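You operate a simulated robot arm through the tools that you are given. There is no shell and no other tool. Be economical: measure what you need, move in short steps, check, and stop when the job is done.

The job below is to be done with a simulated robot arm. You get a single attempt, and the scene is never put back.

TASK
Crimp the blue can on the turntable at 27.0 mm.
Fine: set the grey dial; red switch off, turn the can under the head by the star knob, red switch on again, then push the lever down.

The check looks at the end state, three seconds after you hand in, the way a careful person would. Anything else that was tipped, shoved, dropped, spilled or broken makes it a failure.

THE ROBOT
A 7-joint arm with a two-finger parallel gripper, fixed in place. Base frame: the origin is at the foot of the arm, x ahead of it, y to its left, z up. Lengths are in m, angles in degrees, forces in N, time in s.
With the tool pointing down near the work surface it reaches from about 0.22 to 0.3 m from the base axis. Its first joint turns from -66.0 to 66.0 degrees. Payload 2.5 kg.
The TCP is the grasp point between the finger pads, 0.023 m short of the fingertips. In the tool frame z runs along the fingers and y along their closing line. Largest opening 0.094 m; finger width 0.038, thickness 0.01; the body of the gripper, 0.054 by 0.096 m, starts 0.039 m behind the TCP.
Orientation is that of the tool frame in the base frame, as a unit quaternion [w, x, y, z]. With the fingers straight down and closing along the base's y, the tool's x points along the base's -x, its y along +y and its z along -z.

THE INTERFACE
- The arm moves only by the tool step_arm. Its argument "increments" is one flat list of numbers, 7 for each row, row after row: the shift along the tool's x, y, z in m, then the turn, a rotation vector about the tool's x, y, z in degrees, then the closure, from 0 (fully open) to 1 (shut). In form: [tx, ty, tz, ax, ay, az, fingers, tx, ty, tz, ax, ay, az, fingers, ...]. A call has 1 to 12 rows; each row shifts and turns the commanded pose from where the row before left it, along the tool's axes as they then stand. A row lasts 0.2 s, in which the tool goes at most 0.05 m and 8.6 degrees; a call with a longer step from one row to the next is refused whole, and so is a gripper value outside its range. Where a pose cannot be reached the arm comes as near as it can. A force on the tool above 90 N (or 10 N above the force at the start of the call, whichever is more), or a blocked arm, ends the call early, and 0.2 s more pass. The fingers move at their own pace (about 0.108 m/s each) and stop on an object; they squeeze with about 36 N. The grip force told is the motor's: it shows also when the fingers shut on nothing. Time passes only in rows, and 0.2 s behind the last, so rows that do not move let the fingers close. It gives the time, the measured TCP pose, the force on the tool (base axes), the opening and the grip force at its end, in the units of the frame above (readings bear some noise), with the torque about the TCP (base axes, N m) and any sound that the robot's microphone picked up.
- Cameras (640 x 400 px; columns grow to the right, rows downward): "scene" is fixed at [0.1263, -0.4204, 0.5355]; the picture's right is [0.73, -0.69, 0.00], its down [-0.45, -0.48, -0.75] and it looks along [0.52, 0.55, -0.66] (base axes); focal length 214 px, centre (320, 200). "wrist" rides on the gripper at [0.086, 0.016, -0.074] in the tool frame; the picture's right is [-0.18, 0.98, 0.00], its down [-0.58, -0.11, -0.81] and it looks along [-0.79, -0.15, 0.59] (tool axes); focal length 243 px, centre (320, 200). There is no depth. A picture from a camera that has moved, and an enlarged one, comes with that camera's place and axes in the base frame and with its lens.
- snapshot(camera): a new picture of that camera. It takes no simulated time.
- close_up(camera, box): a new picture of the part [left, top, right, bottom] of that camera's present view, enlarged. It takes no simulated time.
- hand_in(): hands the job in; it is judged then, once.

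Work in short steps. Places have to be worked out from the pictures, the camera data and where the tool is seen: move nearer, look again, correct. Check each grasp and each placing, and mend what went wrong. You have 120 turns and 76 pictures in all, those below and enlarged ones among them. Open the gripper and draw the arm clear of the work before you hand the job in, unless the task says otherwise; then end with one line.

The tools are called after "Request:" as name(argument=value, ...) on one line, values as JSON. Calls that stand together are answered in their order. step_arm: Moves the arm, as the interface text tells. Its arguments: {"type":"object","properties":{"increments":{"type":"array","items":{"type":"number"}}},"required":["increments"]} The other tools are called the same way: snapshot (camera) takes a picture; close_up (camera, box) takes an enlarged picture of a part of a camera's view; hand_in () hands the job in.

At the start:

```text
clock: 0.0
tcp_pos: [0.3919, 0.0086, 0.4345]
ee_rot: [0.0, 0.0, 1.0, 0.0]
ft_force: [0.1, 0.0, 0.8]
moment: [-0.02, 0.02, -0.01]
opening: 0.0939
finger_force: 0.1
```

scene: 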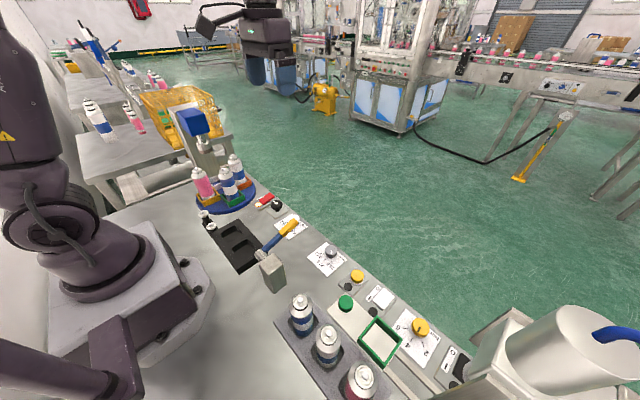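
wrist: 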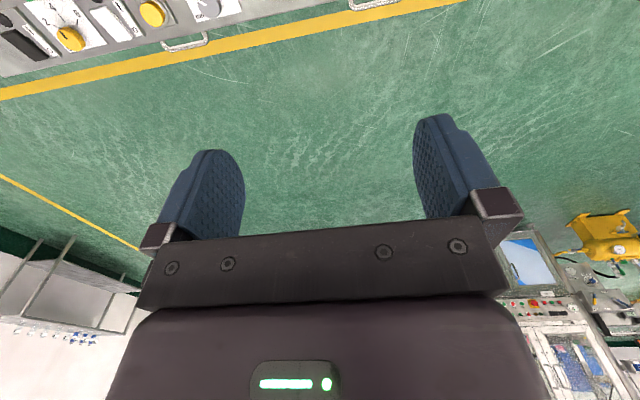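

I look closer at the turntable area and the panel before moving.

Request:
close_up(camera="scene", box=[160, 90, 320, 190])

Request:
close_up(camera="scene", box=[180, 180, 340, 280])

Request:
close_up(camera="scene", box=[300, 230, 480, 400])

```text
4.00 times, centred on (240, 140) of scene
camera zoom: at [0.1263, -0.4204, 0.5355], right [0.73, -0.69, 0.0], down [-0.45, -0.48, -0.75], along [0.52, 0.55, -0.66], focal length 858 px, centre (640, 440)
```

zoom: 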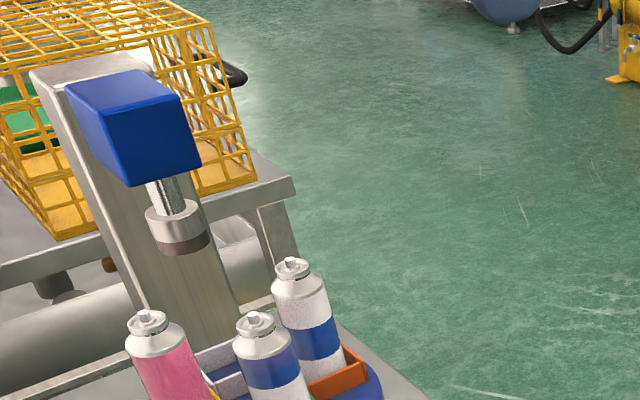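

```text
4.00 times, centred on (260, 230) of scene
camera zoom: at [0.1263, -0.4204, 0.5355], right [0.73, -0.69, 0.0], down [-0.45, -0.48, -0.75], along [0.52, 0.55, -0.66], focal length 858 px, centre (560, 80)
```

zoom: 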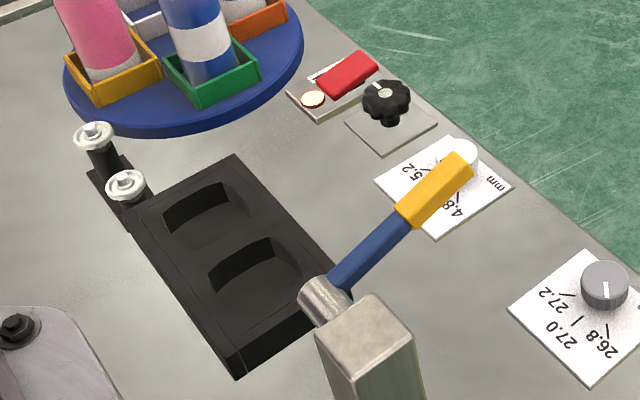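

```text
2.35 times, centred on (390, 315) of scene
camera zoom: at [0.1263, -0.4204, 0.5355], right [0.73, -0.69, 0.0], down [-0.45, -0.48, -0.75], along [0.52, 0.55, -0.66], focal length 505 px, centre (155, -71)
```

zoom: 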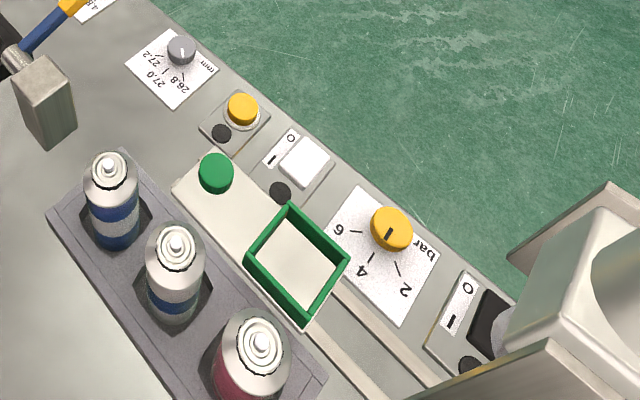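

I back the tool toward the base so that the wrist camera sees the panel, for triangulating.

Request:
step_arm(increments=[0.04, 0, 0, 0, 0, 0, 0, 0.04, 0, 0, 0, 0, 0, 0, 0.04, 0, 0, 0, 0, 0, 0, 0.03, 0, 0, 0, 0, 0, 0])

Request:
snapshot(camera="wrist")

```text
clock: 1.0
tcp_pos: [0.2417, 0.0104, 0.4352]
ee_rot: [0.0, 0.001, 1.0, 0.001]
ft_force: [-0.4, -0.8, -0.1]
moment: [0.0, -0.02, 0.01]
opening: 0.0939
finger_force: 0.0
```

```text
70 pictures are left
camera wrist: at [0.1551, 0.0264, 0.5102], right [0.18, 0.98, 0.0], down [0.58, -0.11, 0.81], along [0.79, -0.15, -0.59], focal length 243 px, centre (320, 200)
```

wrist: 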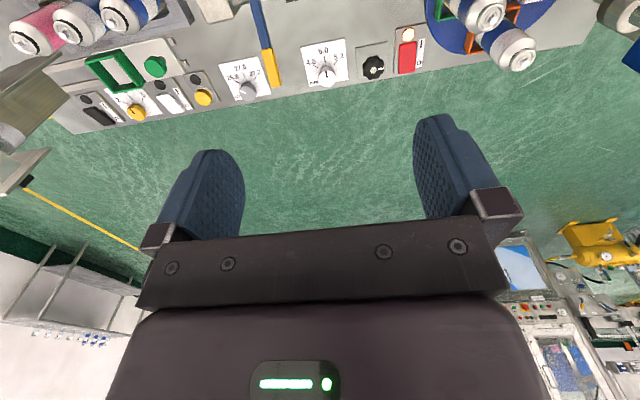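

Triangulation puts the grey dial near (0.401, -0.175), top z≈0.022, so the bench is about z=0. I tilt the tool so the camera sees the panel in full.

Request:
step_arm(increments=[0, 0, 0, 0, 8, 0, 0, 0, 0, 0, 0, 8, 0, 0, 0, 0, 0, 0, 8, 0, 0, 0, 0, 0, 0, 0, 0, 0])

Request:
snapshot(camera="wrist")

```text
clock: 2.0
tcp_pos: [0.2419, 0.0096, 0.4346]
ee_rot: [-0.209, 0.0, 0.978, 0.0]
ft_force: [0.0, -0.9, -0.1]
moment: [-0.02, 0.04, 0.02]
opening: 0.0939
finger_force: 0.0
```

```text
69 pictures are left
camera wrist: at [0.1938, 0.0251, 0.5388], right [0.17, 0.98, -0.07], down [0.86, -0.11, 0.5], along [0.48, -0.15, -0.86], focal length 243 px, centre (320, 200)
```

wrist: 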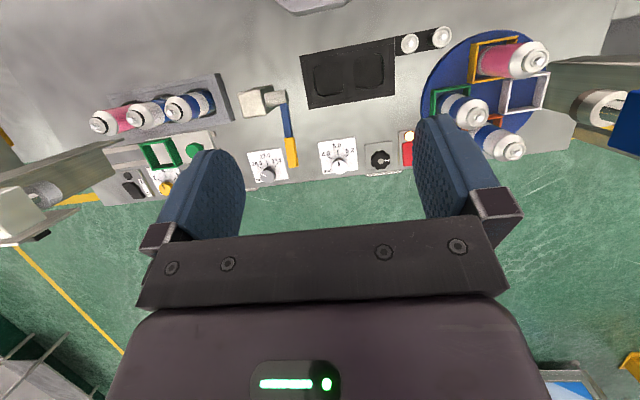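

Good overview; I enlarge the dials/switch area and the turntable.

Request:
close_up(camera="wrist", box=[230, 80, 430, 190])

Request:
close_up(camera="wrist", box=[390, 10, 640, 170])

```text
3.20 times, centred on (330, 135) of wrist
camera zoom: at [0.1938, 0.0251, 0.5388], right [0.17, 0.98, -0.07], down [0.86, -0.11, 0.5], along [0.48, -0.15, -0.86], focal length 776 px, centre (288, 408)
```

zoom: 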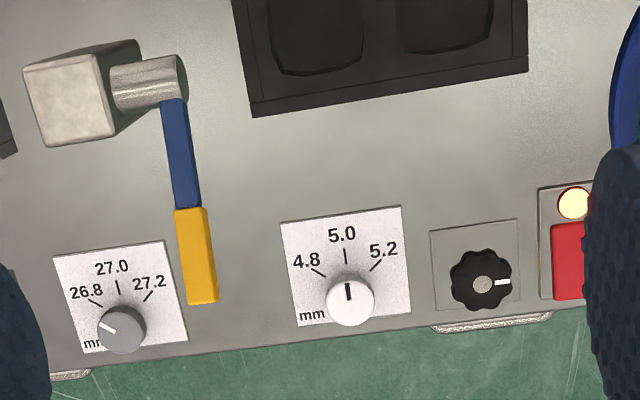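

```text
2.50 times, centred on (515, 90) of wrist
camera zoom: at [0.1938, 0.0251, 0.5388], right [0.17, 0.98, -0.07], down [0.86, -0.11, 0.5], along [0.48, -0.15, -0.86], focal length 606 px, centre (-168, 475)
```

zoom: 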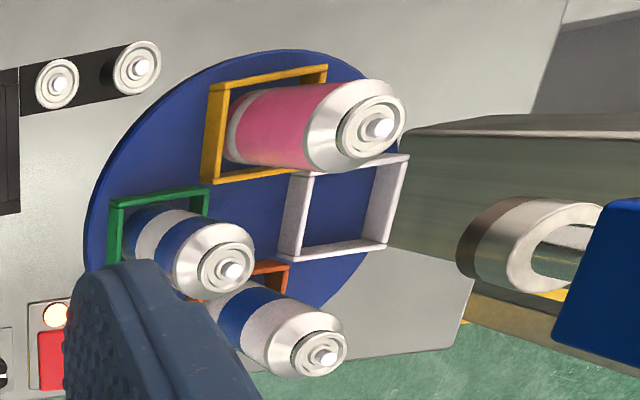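

The empty white tray seems to be under the head now. I need to tell the two bluish cans apart, so I zoom the scene view on the turntable.

Request:
close_up(camera="scene", box=[180, 140, 270, 220])

Request:
close_up(camera="scene", box=[280, 285, 390, 400])

```text
5.00 times, centred on (225, 180) of scene
camera zoom: at [0.1263, -0.4204, 0.5355], right [0.73, -0.69, 0.0], down [-0.45, -0.48, -0.75], along [0.52, 0.55, -0.66], focal length 1072 px, centre (795, 300)
```

zoom: 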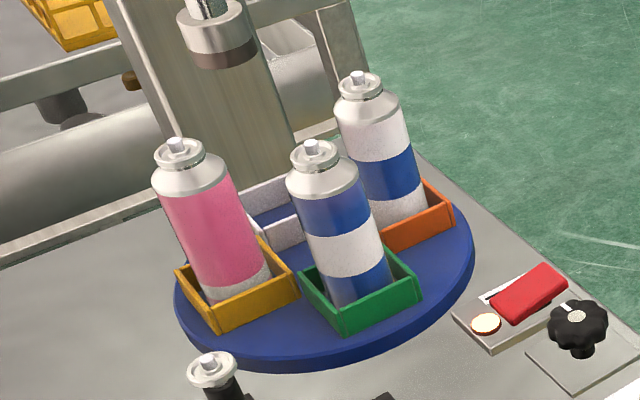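

```text
3.48 times, centred on (335, 342) of scene
camera zoom: at [0.1263, -0.4204, 0.5355], right [0.73, -0.69, 0.0], down [-0.45, -0.48, -0.75], along [0.52, 0.55, -0.66], focal length 746 px, centre (268, -296)
```

zoom: 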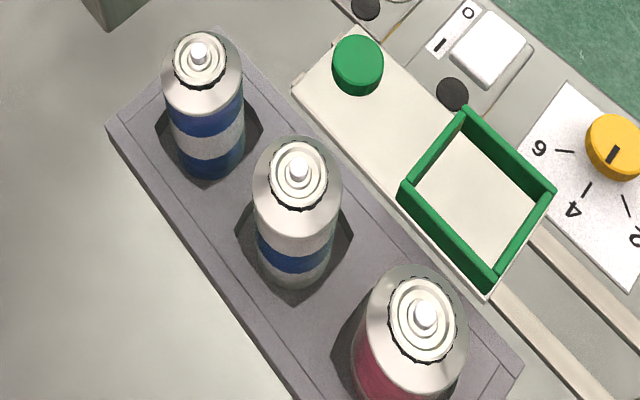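

Blue can = the one in the green tray (opposite the head, so a 180° turn). Estimates: grey dial (0.400,-0.176), star knob (0.396,0.085), red rocker (0.397,0.153), lever tip (0.353,-0.088,0.11). I straighten the tool and go above the grey dial to test the reach.

Request:
step_arm(increments=[0, 0, 0, 0, -8, 0, 0, 0, 0, 0, 0, -8, 0, 0, 0, 0, 0, 0, -8, 0, 0, -0.02, -0.0232, 0.028, 0, 0, 0, 0.3, -0.02, -0.0232, 0.028, 0, 0, 0, 0.3, -0.02, -0.0232, 0.028, 0, 0, 0, 0.3, -0.02, -0.0232, 0.028, 0, 0, 0, 0.3, -0.02, -0.0232, 0.028, 0, 0, 0, 0.3, -0.02, -0.0232, 0.028, 0, 0, 0, 0.3, -0.02, -0.0232, 0.028, 0, 0, 0, 0.3, -0.018, -0.0232, 0.028, 0, 0, 0, 0.3, 0, 0, 0, 0, 0, 0, 0.3])

Request:
snapshot(camera="scene")

Request:
snapshot(camera="wrist")

```text
clock: 4.6
tcp_pos: [0.3983, -0.1759, 0.2109]
ee_rot: [0.0, 0.0, 1.0, 0.0]
ft_force: [0.1, -0.4, 0.5]
moment: [0.03, -0.01, 0.01]
opening: 0.0658
finger_force: 0.0
```

```text
64 pictures are left
```

scene: 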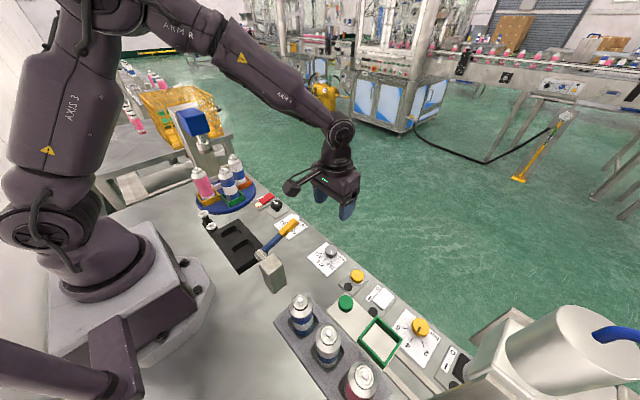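

```text
63 pictures are left
camera wrist: at [0.3121, -0.1597, 0.2857], right [0.18, 0.98, 0.0], down [0.58, -0.11, 0.81], along [0.79, -0.15, -0.59], focal length 243 px, centre (320, 200)
```

wrist: 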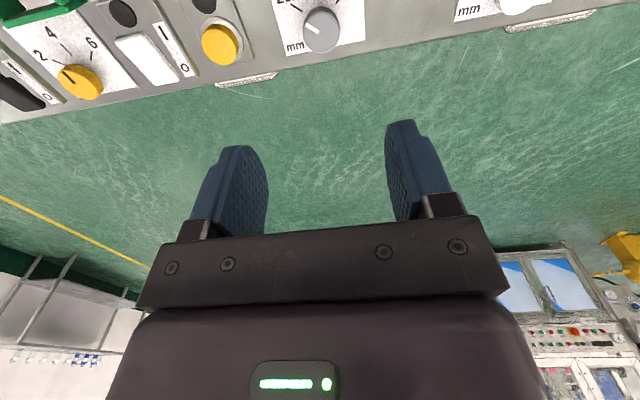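

Reach is fine here. I pre-yaw by -24° and descend over the dial to about z=0.06, then check.

Request:
step_arm(increments=[-0.0015, 0, 0, 0, 0, -8, 0.3, 0, 0, 0, 0, 0, -8, 0.3, 0, 0, 0, 0, 0, -8, 0.3, 0, 0, 0.04, 0, 0, 0, 0.3, 0, 0, 0.04, 0, 0, 0, 0.3, 0, 0, 0.04, 0, 0, 0, 0.3, 0, 0, 0.03, 0, 0, 0, 0.3, 0, 0, 0, 0, 0, 0, 0.3])

Request:
snapshot(camera="wrist")

Request:
close_up(camera="scene", box=[260, 190, 420, 290])

```text
clock: 6.4
tcp_pos: [0.3998, -0.1763, 0.0585]
ee_rot: [0.0, -0.208, 0.978, 0.0]
ft_force: [-0.2, -0.2, 0.7]
moment: [-0.03, 0.01, 0.03]
opening: 0.0655
finger_force: 0.1
```

```text
62 pictures are left
camera wrist: at [0.3147, -0.1973, 0.1333], right [-0.23, 0.97, 0.0], down [0.58, 0.14, 0.81], along [0.78, 0.19, -0.59], focal length 243 px, centre (320, 200)
```

wrist: 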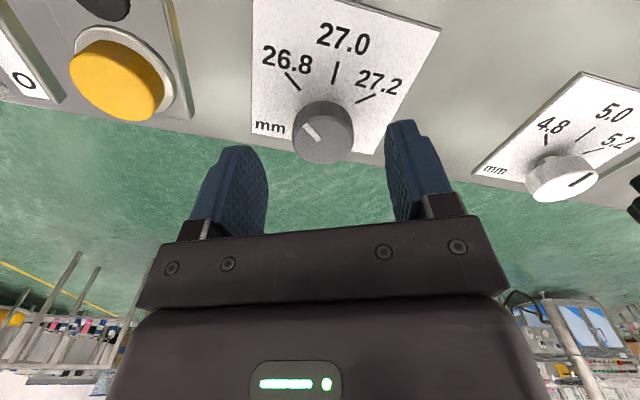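

```text
4.00 times, centred on (340, 240) of scene
camera zoom: at [0.1263, -0.4204, 0.5355], right [0.73, -0.69, 0.0], down [-0.45, -0.48, -0.75], along [0.52, 0.55, -0.66], focal length 858 px, centre (240, 40)
```

zoom: 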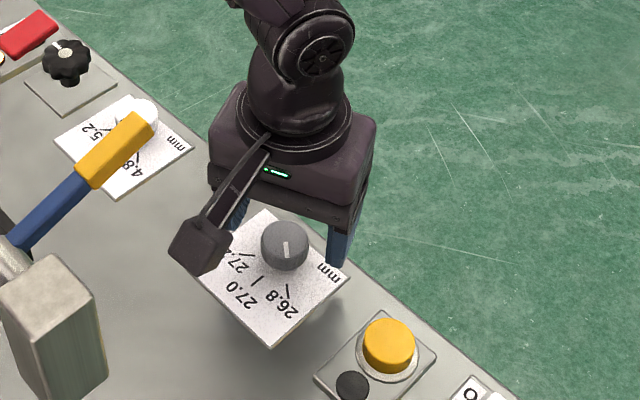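

Dial is centred between the fingers. I descend to z≈0.029 and close on it.

Request:
step_arm(increments=[0, 0, 0.015, 0, 0, 0, 0.3, 0, 0, 0.015, 0, 0, 0, 0.3, 0, 0, 0, 0, 0, 0, 0.8, 0, 0, 0, 0, 0, 0, 0.8, 0, 0, 0, 0, 0, 0, 0.8])

Request:
close_up(camera="wrist", box=[200, 0, 460, 220])

```text
clock: 7.6
tcp_pos: [0.399, -0.1751, 0.0294]
ee_rot: [0.0, -0.208, 0.978, 0.0]
ft_force: [-7.5, 9.2, 6.7]
moment: [0.15, -0.47, 0.01]
opening: 0.0332
finger_force: 44.5
```

```text
1.82 times, centred on (330, 110) of wrist
camera zoom: at [0.315, -0.1959, 0.1045], right [-0.23, 0.97, 0.0], down [0.58, 0.14, 0.81], along [0.78, 0.19, -0.59], focal length 441 px, centre (302, 364)
```

zoom: 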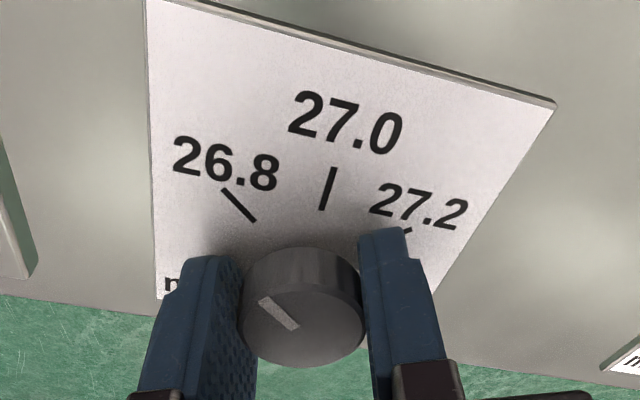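

Dial is gripped (33 mm). The pointer sits ~58° short of the 27.0 tick, turned toward -y, so I twist +48° about tool z and look.

Request:
step_arm(increments=[0, 0, 0, 0, 0, 8, 0.8, 0, 0, 0, 0, 0, 8, 0.8, 0, 0, 0, 0, 0, 8, 0.8, 0, 0, 0, 0, 0, 8, 0.8, 0, 0, 0, 0, 0, 8, 0.8, 0, 0, 0, 0, 0, 8, 0.8, 0, 0, 0, 0, 0, 0, 0.8])

Request:
close_up(camera="wrist", box=[200, 0, 460, 220])

```text
clock: 9.2
tcp_pos: [0.4, -0.1749, 0.0288]
ee_rot: [-0.003, 0.209, 0.978, 0.002]
ft_force: [-10.9, 20.9, -10.9]
moment: [-0.43, -0.42, -0.04]
opening: 0.0331
finger_force: 44.9
```

```text
1.82 times, centred on (330, 110) of wrist
camera zoom: at [0.3286, -0.1251, 0.105], right [0.57, 0.82, 0.0], down [0.49, -0.34, 0.8], along [0.66, -0.46, -0.6], focal length 441 px, centre (302, 364)
```

zoom: 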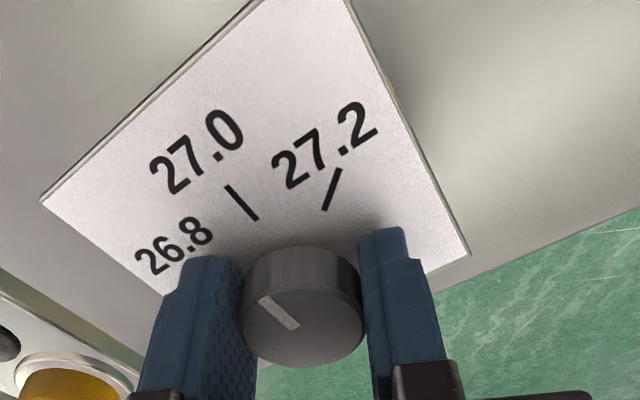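

It turned rigidly with the grip; about 9-10° remain. I turn on and compare from the scene camera.

Request:
step_arm(increments=[0, 0, 0, 0, 0, 5, 0.8, 0, 0, 0, 0, 0, 5, 0.8, 0, 0, 0, 0, 0, 0, 0.8])

Request:
close_up(camera="wrist", box=[250, 80, 390, 220])

Request:
close_up(camera="scene", box=[305, 230, 355, 280])

```text
clock: 10.0
tcp_pos: [0.4063, -0.1782, 0.0336]
ee_rot: [0.007, 0.296, 0.955, 0.0]
ft_force: [15.8, -0.9, -7.0]
moment: [1.09, 0.54, 0.25]
opening: 0.033
finger_force: 45.0
```

```text
2.86 times, centred on (320, 150) of wrist
camera zoom: at [0.3429, -0.116, 0.1077], right [0.71, 0.71, 0.01], down [0.41, -0.42, 0.81], along [0.58, -0.57, -0.58], focal length 693 px, centre (320, 343)
```

zoom: 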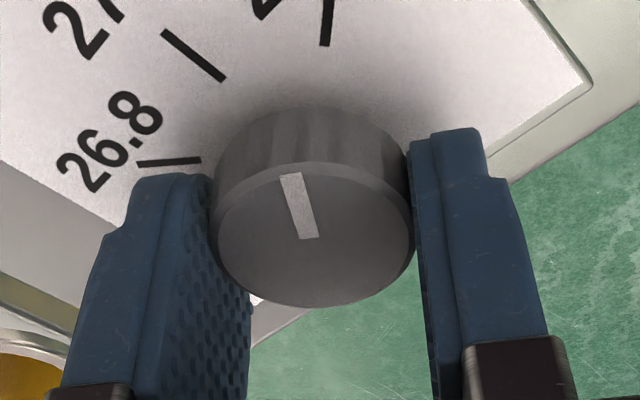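

```text
8.00 times, centred on (330, 255) of scene
camera zoom: at [0.1264, -0.4204, 0.5354], right [0.73, -0.69, 0.0], down [-0.45, -0.48, -0.75], along [0.52, 0.55, -0.66], focal length 1716 px, centre (240, -240)
```

zoom: 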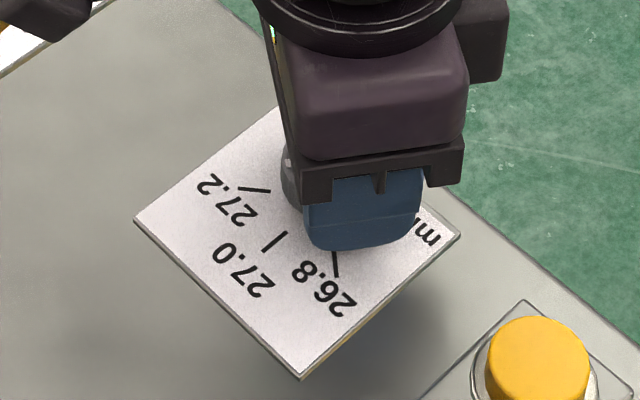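

The dial slipped forward past 27.0 (pointer now ~38° on the 27.2 side) and the tool shifted a few mm. I release, so that things settle, and look again.

Request:
step_arm(increments=[0, 0, 0, 0, 0, 0, 0.3, 0, 0, 0, 0, 0, 0, 0.3, 0, 0, 0, 0, 0, 0, 0.3])

Request:
close_up(camera="wrist", box=[200, 0, 460, 220])

```text
clock: 10.8
tcp_pos: [0.401, -0.1783, 0.031]
ee_rot: [0.0, 0.293, 0.956, -0.001]
ft_force: [2.6, -13.7, 3.2]
moment: [1.29, 0.39, 0.66]
opening: 0.0655
finger_force: 0.2
```

```text
1.82 times, centred on (330, 110) of wrist
camera zoom: at [0.3393, -0.1166, 0.1061], right [0.7, 0.71, 0.0], down [0.42, -0.41, 0.81], along [0.57, -0.57, -0.59], focal length 441 px, centre (302, 364)
```

zoom: 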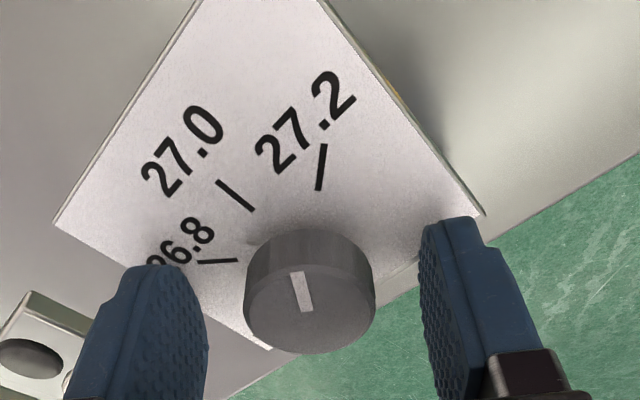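

The residual force tells that the wrist camera (at 0.339,-0.117,0.106) is against the lever. I yaw back to about 0 with the fingers open, then check the lever.

Request:
step_arm(increments=[0, 0, 0, 0, 0, -8.5, 0.3, 0, 0, 0, 0, 0, -8.5, 0.3, 0, 0, 0, 0, 0, -8.5, 0.3, 0, 0, 0, 0, 0, -8.5, 0.3, 0, 0, 0, 0, 0, 0, 0.3])

Request:
close_up(camera="scene", box=[180, 140, 420, 290])

Request:
close_up(camera="wrist", box=[200, 0, 460, 220])

```text
clock: 12.0
tcp_pos: [0.4017, -0.1772, 0.0305]
ee_rot: [0.001, 0.0, 1.0, 0.0]
ft_force: [0.6, 0.5, 0.5]
moment: [0.02, -0.01, 0.0]
opening: 0.0657
finger_force: 0.0
```

```text
2.67 times, centred on (300, 215) of scene
camera zoom: at [0.1263, -0.4204, 0.5355], right [0.73, -0.69, 0.0], down [-0.45, -0.48, -0.75], along [0.52, 0.55, -0.66], focal length 572 px, centre (373, 160)
```

zoom: 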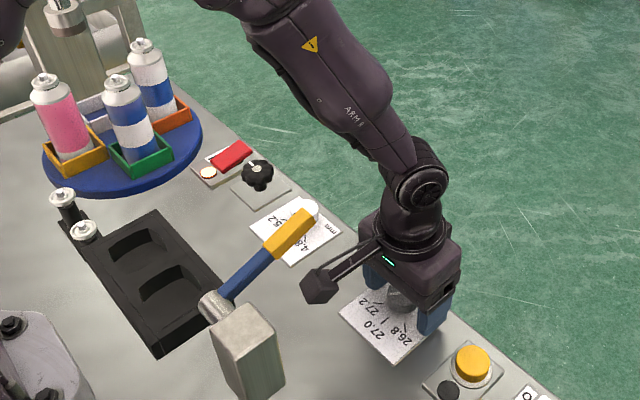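

```text
1.82 times, centred on (330, 110) of wrist
camera zoom: at [0.3159, -0.1611, 0.1058], right [0.18, 0.98, 0.0], down [0.58, -0.11, 0.81], along [0.79, -0.15, -0.59], focal length 441 px, centre (302, 364)
```

zoom: 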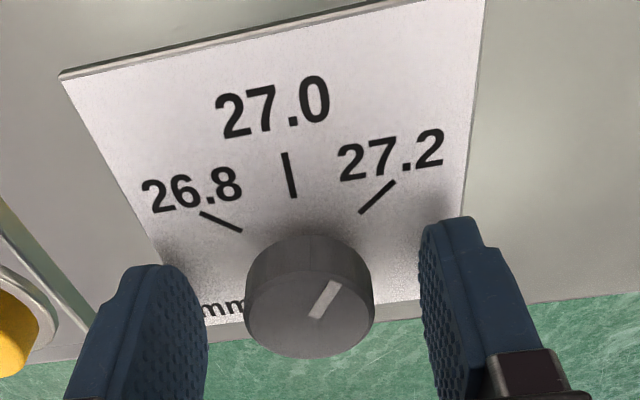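

Lever is unmoved and forces are zero. Pointer is ~31-38° past 27.0; I regrip at yaw 0 and turn back -32°, the side away from the lever.

Request:
step_arm(increments=[0, 0.002, 0, 0, 0, 0, 0.5, 0, 0, 0, 0, 0, 0, 0.8, 0, 0, 0, 0, 0, 0, 0.8, 0, 0, 0, 0, 0, -8, 0.8, 0, 0, 0, 0, 0, -8, 0.8, 0, 0, 0, 0, 0, -8, 0.8, 0, 0, 0, 0, 0, -8, 0.8, 0, 0, 0, 0, 0, 0, 0.8])

Request:
close_up(camera="wrist", box=[200, 0, 460, 220])

```text
clock: 13.8
tcp_pos: [0.4019, -0.1748, 0.031]
ee_rot: [-0.001, -0.277, 0.961, 0.0]
ft_force: [-16.7, 5.8, 19.4]
moment: [0.14, -0.48, 0.02]
opening: 0.0337
finger_force: 44.8
```

```text
1.82 times, centred on (330, 110) of wrist
camera zoom: at [0.3201, -0.2069, 0.1062], right [-0.37, 0.93, 0.0], down [0.55, 0.22, 0.81], along [0.75, 0.3, -0.59], focal length 441 px, centre (302, 364)
```

zoom: 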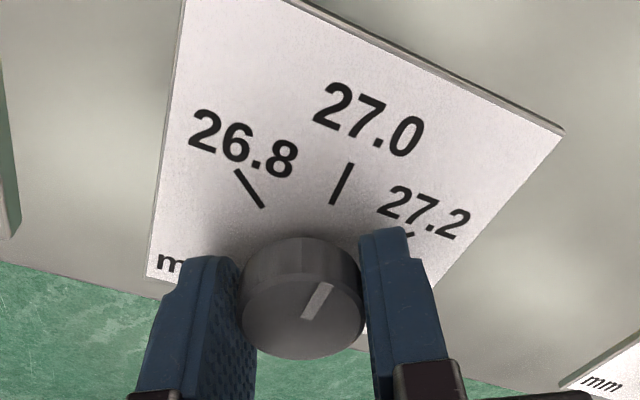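

Pointer now nearly on 27.0. I release, raise clear and inspect from above with zoom.

Request:
step_arm(increments=[0, 0, 0, 0, 0, 0, 0.3, 0, 0, 0, 0, 0, 0, 0.3, 0, 0, -0.03, 0, 0, 8, 0.3, 0, 0, -0.03, 0, 0, 8, 0.3, 0.02, 0, -0.04, 0, 0, 8, 0.3, 0.03, 0, -0.03, 0, 0, 8, 0.3, 0.03, 0, 0, 0, 0, 0, 0.3, 0, 0, 0, 0, 8, 0, 0.3, 0, 0, 0, 0, 8, 0, 0.3, 0, 0, 0, 0, 8, 0, 0.3, 0, 0, 0, 0, 0, 0, 0.3])

Request:
snapshot(camera="wrist")

Request:
close_up(camera="scene", box=[305, 230, 355, 280])

```text
clock: 16.2
tcp_pos: [0.3232, -0.184, 0.1617]
ee_rot: [-0.208, 0.0, 0.978, 0.001]
ft_force: [0.3, -0.2, 0.6]
moment: [0.04, 0.0, -0.04]
opening: 0.0659
finger_force: 0.0
```

```text
52 pictures are left
camera wrist: at [0.2744, -0.1689, 0.2654], right [0.17, 0.98, -0.08], down [0.86, -0.11, 0.5], along [0.48, -0.15, -0.86], focal length 243 px, centre (320, 200)
```

wrist: 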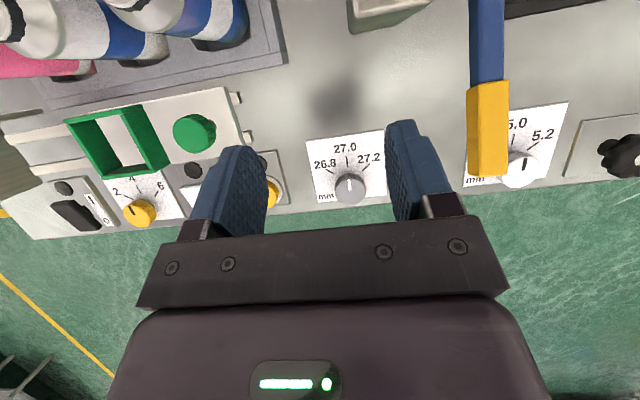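

```text
8.00 times, centred on (330, 255) of scene
camera zoom: at [0.1263, -0.4204, 0.5355], right [0.73, -0.69, 0.0], down [-0.45, -0.48, -0.75], along [0.52, 0.55, -0.66], focal length 1716 px, centre (240, -240)
```

zoom: 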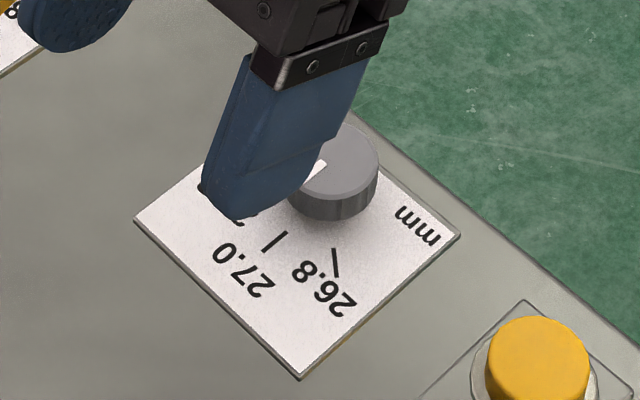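

Request:
close_up(camera="wrist", box=[300, 130, 400, 210])

```text
5.00 times, centred on (350, 170) of wrist
camera zoom: at [0.2744, -0.1689, 0.2654], right [0.17, 0.98, -0.08], down [0.86, -0.11, 0.5], along [0.48, -0.15, -0.86], focal length 1213 px, centre (170, 350)
```

zoom: 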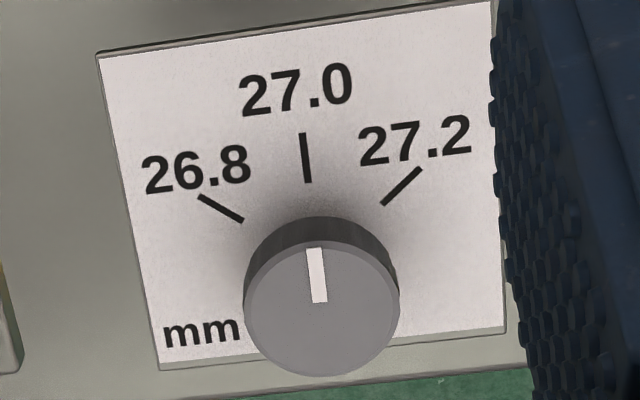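

Dial reads 27.0 well. Next I straighten the tool and travel at height to view the red switch.

Request:
step_arm(increments=[0, 0, 0, 0, -8, 0, 0.3, 0, 0, 0, 0, -8, 0, 0.3, 0, 0, 0, 0, -8, 0, 0.3, 0, 0, -0.045, 0, 0, 0, 0.5, 0, 0, -0.045, 0, 0, 0, 0.8, 0, 0.045, 0, 0, 0, 0, 1, 0, 0.045, 0, 0, 0, 0, 1, 0, 0.045, 0, 0, 0, 0, 1, 0, 0.045, 0, 0, 0, 0, 1, 0, 0.045, 0, 0, 0, 0, 1, 0, 0.045, 0, 0, 0, 0, 1, -0.01, 0.04, 0, 0, 0, 0, 1])

Request:
snapshot(camera="wrist")

```text
clock: 18.8
tcp_pos: [0.333, 0.125, 0.2485]
ee_rot: [0.0, 0.001, 1.0, 0.0]
ft_force: [-0.5, -0.8, -0.3]
moment: [-0.03, 0.0, 0.01]
opening: 0.0
finger_force: 35.8
```

```text
49 pictures are left
camera wrist: at [0.2469, 0.1418, 0.3249], right [0.19, 0.98, 0.0], down [0.58, -0.11, 0.81], along [0.79, -0.15, -0.59], focal length 243 px, centre (320, 200)
```

wrist: 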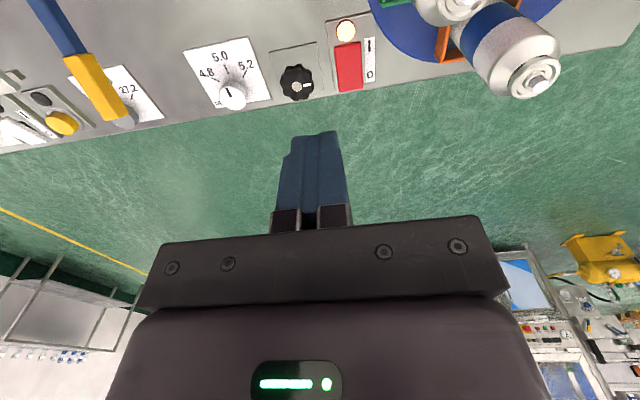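

Request:
close_up(camera="wrist", box=[260, 10, 400, 110])

Request:
close_up(camera="scene", box=[250, 185, 300, 220])

```text
4.00 times, centred on (330, 60) of wrist
camera zoom: at [0.2469, 0.1418, 0.3249], right [0.19, 0.98, 0.0], down [0.58, -0.11, 0.81], along [0.79, -0.15, -0.59], focal length 970 px, centre (280, 760)
```

zoom: 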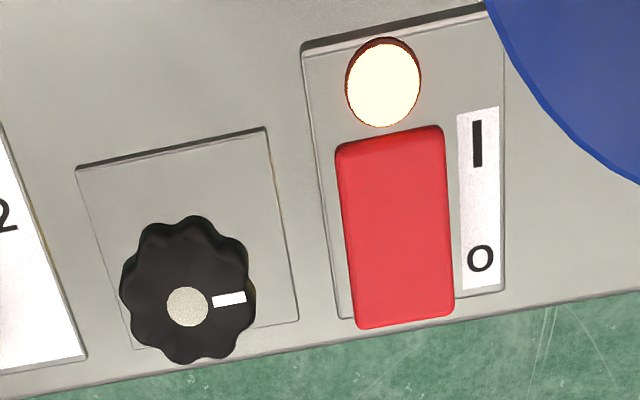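

```text
11.43 times, centred on (275, 202) of scene
camera zoom: at [0.1263, -0.4204, 0.5355], right [0.73, -0.69, 0.0], down [-0.45, -0.48, -0.75], along [0.52, 0.55, -0.66], focal length 2451 px, centre (834, 171)
```

zoom: 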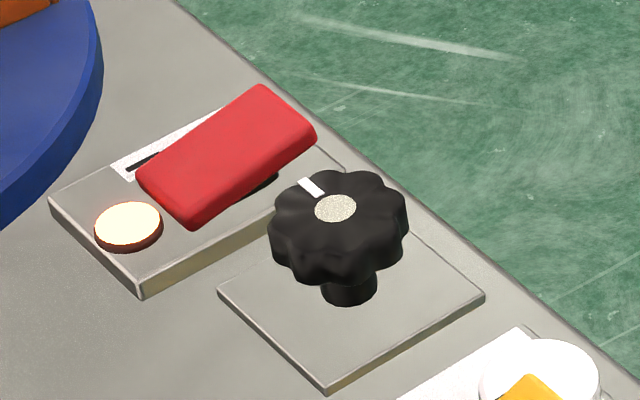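

Rocker: the I end (near side) is down and the lamp lit; the raised O end is at about (0.410,0.151). I go above it with closed fingers, yawed -16° to keep the camera away from the cans.

Request:
step_arm(increments=[-0.03, 0.009, 0.03, 0, 0, 0, 1, -0.03, 0.009, 0.03, 0, 0, 0, 1, -0.025, 0.008, 0.03, 0, 0, 0, 1, 0, 0, 0.03, 0, 0, -8, 1, 0, 0, 0.028, 0, 0, -8, 1, 0, 0, 0.02, 0, 0, 0, 1, 0, 0, 0, 0, 0, 0, 1])

Request:
close_up(camera="scene", box=[230, 155, 310, 225])

Request:
snapshot(camera="wrist")

```text
clock: 20.4
tcp_pos: [0.4195, 0.1513, 0.082]
ee_rot: [0.0, -0.139, 0.99, 0.0]
ft_force: [-0.2, -0.2, 0.5]
moment: [-0.01, -0.02, 0.01]
opening: 0.0
finger_force: 36.0
```

```text
5.71 times, centred on (270, 190) of scene
camera zoom: at [0.1263, -0.4204, 0.5355], right [0.73, -0.69, 0.0], down [-0.45, -0.48, -0.75], along [0.52, 0.55, -0.66], focal length 1226 px, centre (606, 257)
```

zoom: 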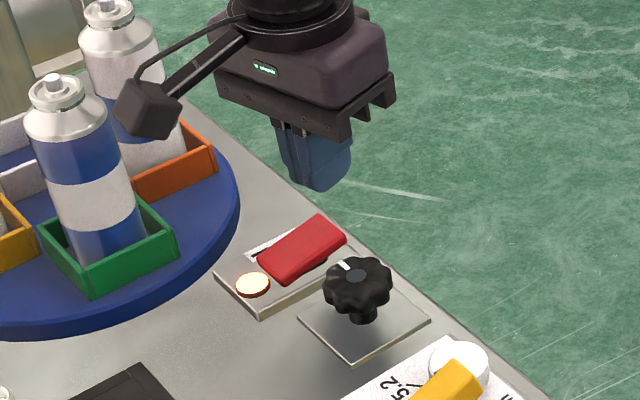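

```text
45 pictures are left
camera wrist: at [0.3324, 0.1437, 0.158], right [-0.09, 1.0, 0.0], down [0.59, 0.06, 0.81], along [0.8, 0.08, -0.59], focal length 243 px, centre (320, 200)
```

wrist: 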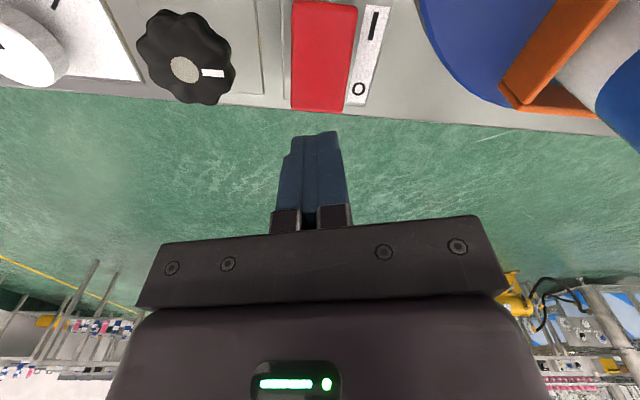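

Alignment looks right. I descend toward the O end in small steps, watching force and sound.

Request:
step_arm(increments=[0.002, 0, 0.015, 0, 0, 0, 1, 0, 0, 0.01, 0, 0, 0, 1, 0, 0, 0.004, 0, 0, 0, 1, 0, 0, 0.004, 0, 0, 0, 1, 0, 0, 0.003, 0, 0, 0, 1])

Request:
close_up(camera="scene", box=[230, 155, 310, 225])

```text
clock: 21.6
tcp_pos: [0.4172, 0.152, 0.0476]
ee_rot: [0.001, -0.139, 0.99, 0.001]
ft_force: [1.4, 0.0, 2.6]
moment: [-0.02, 0.02, 0.01]
opening: 0.0
finger_force: 36.0
```

```text
5.71 times, centred on (270, 190) of scene
camera zoom: at [0.1263, -0.4204, 0.5355], right [0.73, -0.69, 0.0], down [-0.45, -0.48, -0.75], along [0.52, 0.55, -0.66], focal length 1226 px, centre (606, 257)
```

zoom: 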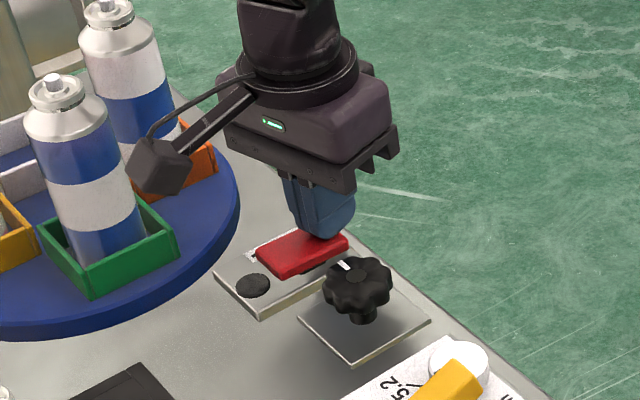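

The lamp went dark. I press another 3 mm to latch, then lift and verify.

Request:
step_arm(increments=[0, 0, 0.003, 0, 0, 0, 1, 0, 0, -0.02, 0, 0, 0, 1, 0, 0, -0.03, 0, 0, 0, 1, 0, 0, -0.03, 0, 0, 0, 1])

Request:
close_up(camera="scene", box=[230, 155, 310, 225])

```text
clock: 22.6
tcp_pos: [0.416, 0.1508, 0.1235]
ee_rot: [0.0, -0.139, 0.99, 0.0]
ft_force: [-0.7, -0.1, -0.4]
moment: [0.0, -0.03, 0.01]
opening: 0.0
finger_force: 36.2
```

```text
5.71 times, centred on (270, 190) of scene
camera zoom: at [0.1263, -0.4204, 0.5355], right [0.73, -0.69, 0.0], down [-0.45, -0.48, -0.75], along [0.52, 0.55, -0.66], focal length 1226 px, centre (606, 257)
```

zoom: 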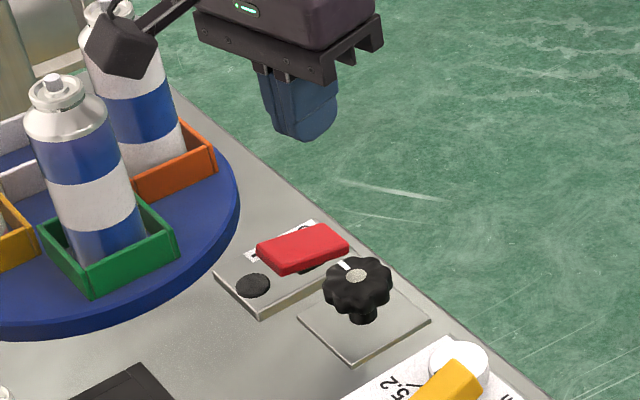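

Switch is off and latched. Now I move over the star knob with fingers at 66 mm, yawed -40° to leave room for turning.

Request:
step_arm(increments=[0, 0, 0, 0, 0, 8, 0.5, 0, 0, 0, 0, 0, 8, 0.3, 0.01, -0.033, 0, 0, 0, 0, 0.3, 0.0095, -0.033, 0, 0, 0, 0, 0.3, 0, 0, 0.01, 0, 0, -8, 0.3, 0, 0, 0.01, 0, 0, -8, 0.3, 0, 0, 0.01, 0, 0, -8, 0.3, 0, 0, 0.01, 0, 0, -8, 0.3, 0, 0, 0.01, 0, 0, -8, 0.3, 0, 0, 0, 0, 0, 0, 0.3])

Request:
snapshot(camera="wrist")

Request:
close_up(camera="scene", box=[240, 165, 320, 225])

```text
clock: 24.8
tcp_pos: [0.3967, 0.0864, 0.0718]
ee_rot: [0.001, -0.343, 0.939, 0.0]
ft_force: [-0.4, -0.5, 0.0]
moment: [0.04, 0.0, -0.03]
opening: 0.0657
finger_force: 0.1
```

```text
42 pictures are left
camera wrist: at [0.3204, 0.0423, 0.1482], right [-0.49, 0.87, 0.0], down [0.51, 0.29, 0.81], along [0.7, 0.4, -0.59], focal length 243 px, centre (320, 200)
```

wrist: 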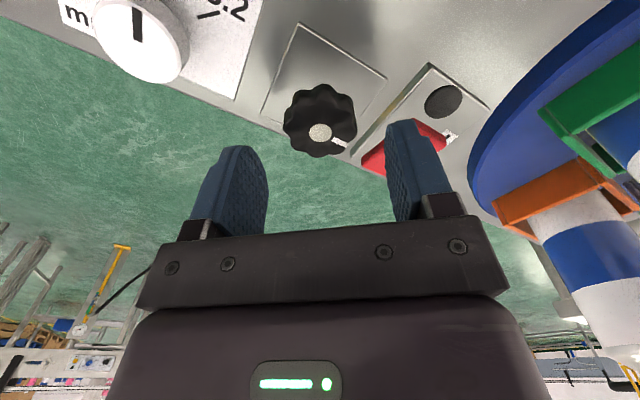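

```text
6.67 times, centred on (280, 195) of scene
camera zoom: at [0.1263, -0.4204, 0.5355], right [0.73, -0.69, 0.0], down [-0.45, -0.48, -0.75], along [0.52, 0.55, -0.66], focal length 1430 px, centre (587, 233)
```

zoom: 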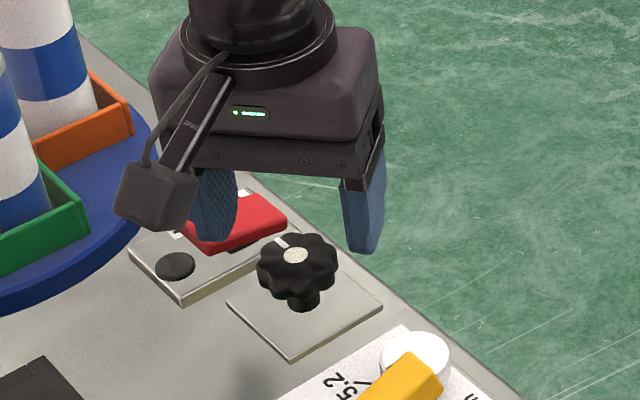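

Knob is centred. I narrow the fingers to 50 mm (clear of the rocker plate), descend to z≈0.038 and grip.

Request:
step_arm(increments=[0, 0, 0, 0, 0, 0, 0.46, 0, 0, 0.017, 0, 0, 0, 0.46, 0, 0, 0.017, 0, 0, 0, 0.46, 0, 0, 0, 0, 0, 0, 0.8, 0, 0, 0, 0, 0, 0, 0.8, 0, 0, 0, 0, 0, 0, 0.8])

Request:
snapshot(camera="wrist")

```text
clock: 26.2
tcp_pos: [0.3971, 0.0859, 0.0405]
ee_rot: [0.0, -0.342, 0.94, 0.0]
ft_force: [-13.5, 2.1, 23.0]
moment: [-0.51, 0.14, -0.01]
opening: 0.0401
finger_force: 45.4
```

```text
40 pictures are left
camera wrist: at [0.32, 0.0428, 0.1149], right [-0.49, 0.87, 0.0], down [0.52, 0.29, 0.81], along [0.7, 0.4, -0.59], focal length 243 px, centre (320, 200)
```

wrist: 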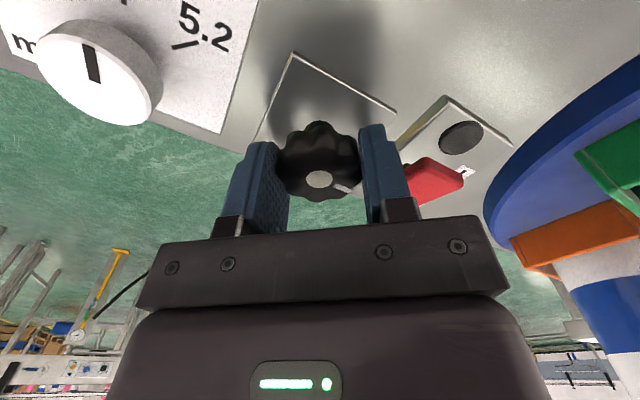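

Gripped at 40 mm. I turn +24° and check how the turntable responds.

Request:
step_arm(increments=[0, 0, 0, 0, 0, 8, 0.8, 0, 0, 0, 0, 0, 8, 0.8, 0, 0, 0, 0, 0, 8, 0.8, 0, 0, 0, 0, 0, 0, 0.8])

Request:
close_up(camera="scene", box=[160, 110, 320, 230])

```text
clock: 27.2
tcp_pos: [0.3957, 0.0863, 0.039]
ee_rot: [0.0, -0.139, 0.99, 0.0]
ft_force: [-6.9, 5.6, 14.6]
moment: [-0.39, 0.88, -0.04]
opening: 0.04
finger_force: 45.0
```

```text
3.33 times, centred on (240, 170) of scene
camera zoom: at [0.1263, -0.4204, 0.5355], right [0.73, -0.69, 0.0], down [-0.45, -0.48, -0.75], along [0.52, 0.55, -0.66], focal length 715 px, centre (587, 300)
```

zoom: 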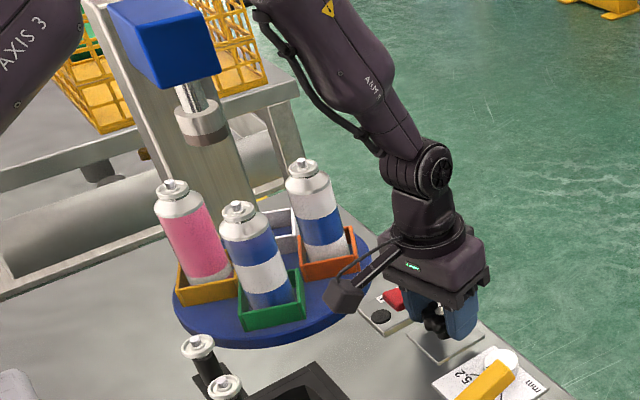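

The table follows the knob, clockwise, roughly 1:1. I continue +56° to yaw +40.

Request:
step_arm(increments=[0, 0, 0, 0, 0, 8, 0.8, 0, 0, 0, 0, 0, 8, 0.8, 0, 0, 0, 0, 0, 8, 0.8, 0, 0, 0, 0, 0, 8, 0.8, 0, 0, 0, 0, 0, 8, 0.8, 0, 0, 0, 0, 0, 8, 0.8, 0, 0, 0, 0, 0, 8, 0.8, 0, 0, 0, 0, 0, 0, 0.8])

Request:
close_up(camera="scene", box=[160, 110, 320, 230])

```text
clock: 29.0
tcp_pos: [0.3968, 0.0837, 0.0394]
ee_rot: [0.0, 0.344, 0.939, -0.002]
ft_force: [-16.3, -10.6, 18.7]
moment: [-0.39, -0.63, 0.01]
opening: 0.0399
finger_force: 45.2
```

```text
3.33 times, centred on (240, 170) of scene
camera zoom: at [0.1262, -0.4204, 0.5355], right [0.73, -0.69, 0.0], down [-0.45, -0.48, -0.75], along [0.52, 0.55, -0.66], focal length 715 px, centre (587, 300)
```

zoom: 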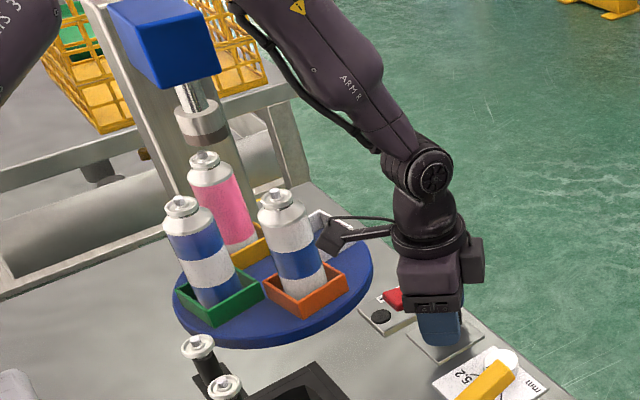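

About 80-85° done. I open, lift 30 mm, and swing back -80° for a second bite.

Request:
step_arm(increments=[0, 0, 0, 0, 0, 0, 0.42, 0, 0, -0.03, 0, 0, 0, 0.42, 0, 0, 0, 0, 0, -8, 0.42, 0, 0, 0, 0, 0, -8, 0.42, 0, 0, 0, 0, 0, -8, 0.42, 0, 0, 0, 0, 0, -8, 0.42, 0, 0, 0, 0, 0, -8, 0.42, 0, 0, 0, 0, 0, -8, 0.42, 0, 0, 0, 0, 0, -8, 0.42, 0, 0, 0, 0, 0, -8, 0.42, 0, 0, 0, 0, 0, -8, 0.42, 0, 0, 0, 0, 0, -8, 0.42])

Request:
step_arm(increments=[0, 0, 0.015, 0, 0, 0, 0.46, 0, 0, 0.015, 0, 0, 0, 0.46, 0, 0, 0, 0, 0, 0, 0.8, 0, 0, 0, 0, 0, 0, 0.8, 0, 0, 0, 0, 0, 0, 0.8])

Request:
close_up(camera="scene", box=[160, 110, 320, 230])

Request:
snapshot(camera="wrist")

```text
clock: 31.6
tcp_pos: [0.3965, 0.0848, 0.0707]
ee_rot: [0.0, -0.344, 0.939, -0.001]
ft_force: [0.3, 0.0, -0.3]
moment: [0.01, 0.0, 0.03]
opening: 0.0545
finger_force: 0.0
```

```text
clock: 32.8
tcp_pos: [0.3962, 0.0864, 0.039]
ee_rot: [-0.001, -0.342, 0.94, 0.001]
ft_force: [-14.1, 2.7, 22.4]
moment: [0.08, 0.17, 0.0]
opening: 0.0399
finger_force: 44.6
```

```text
3.33 times, centred on (240, 170) of scene
camera zoom: at [0.1262, -0.4204, 0.5355], right [0.73, -0.69, 0.0], down [-0.45, -0.48, -0.75], along [0.52, 0.55, -0.66], focal length 715 px, centre (587, 300)
```

zoom: 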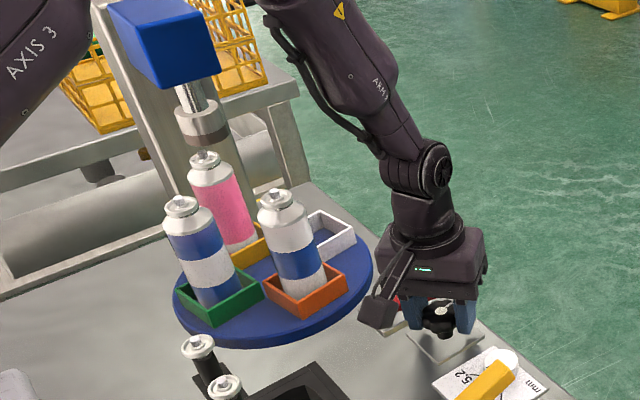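

```text
36 pictures are left
camera wrist: at [0.3196, 0.0425, 0.1144], right [-0.49, 0.87, 0.0], down [0.52, 0.29, 0.81], along [0.7, 0.4, -0.59], focal length 243 px, centre (320, 200)
```

wrist: 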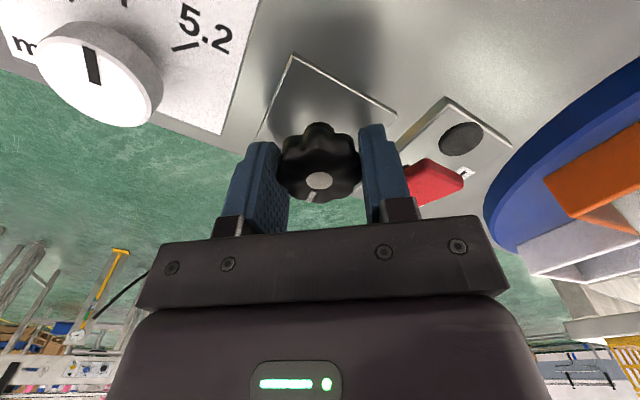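

Regripped without disturbing anything; I turn another +80°.

Request:
step_arm(increments=[0, 0, 0, 0, 0, 8, 0.8, 0, 0, 0, 0, 0, 8, 0.8, 0, 0, 0, 0, 0, 8, 0.8, 0, 0, 0, 0, 0, 8, 0.8, 0, 0, 0, 0, 0, 8, 0.8, 0, 0, 0, 0, 0, 8, 0.8, 0, 0, 0, 0, 0, 8, 0.8, 0, 0, 0, 0, 0, 8, 0.8, 0, 0, 0, 0, 0, 8, 0.8, 0, 0, 0, 0, 0, 8, 0.8, 0, 0, 0, 0, 0, 0, 0.8])

Request:
close_up(camera="scene", box=[160, 110, 320, 230])

```text
clock: 35.2
tcp_pos: [0.3962, 0.0839, 0.0394]
ee_rot: [-0.001, 0.343, 0.939, -0.002]
ft_force: [-2.6, -1.6, -22.1]
moment: [-0.32, -0.61, -0.02]
opening: 0.04
finger_force: 45.1
```

```text
3.33 times, centred on (240, 170) of scene
camera zoom: at [0.1264, -0.4204, 0.5355], right [0.73, -0.69, 0.0], down [-0.45, -0.48, -0.75], along [0.52, 0.55, -0.66], focal length 715 px, centre (587, 300)
```

zoom: 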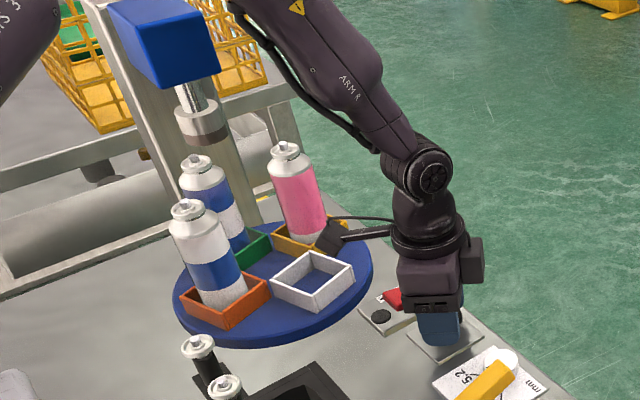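

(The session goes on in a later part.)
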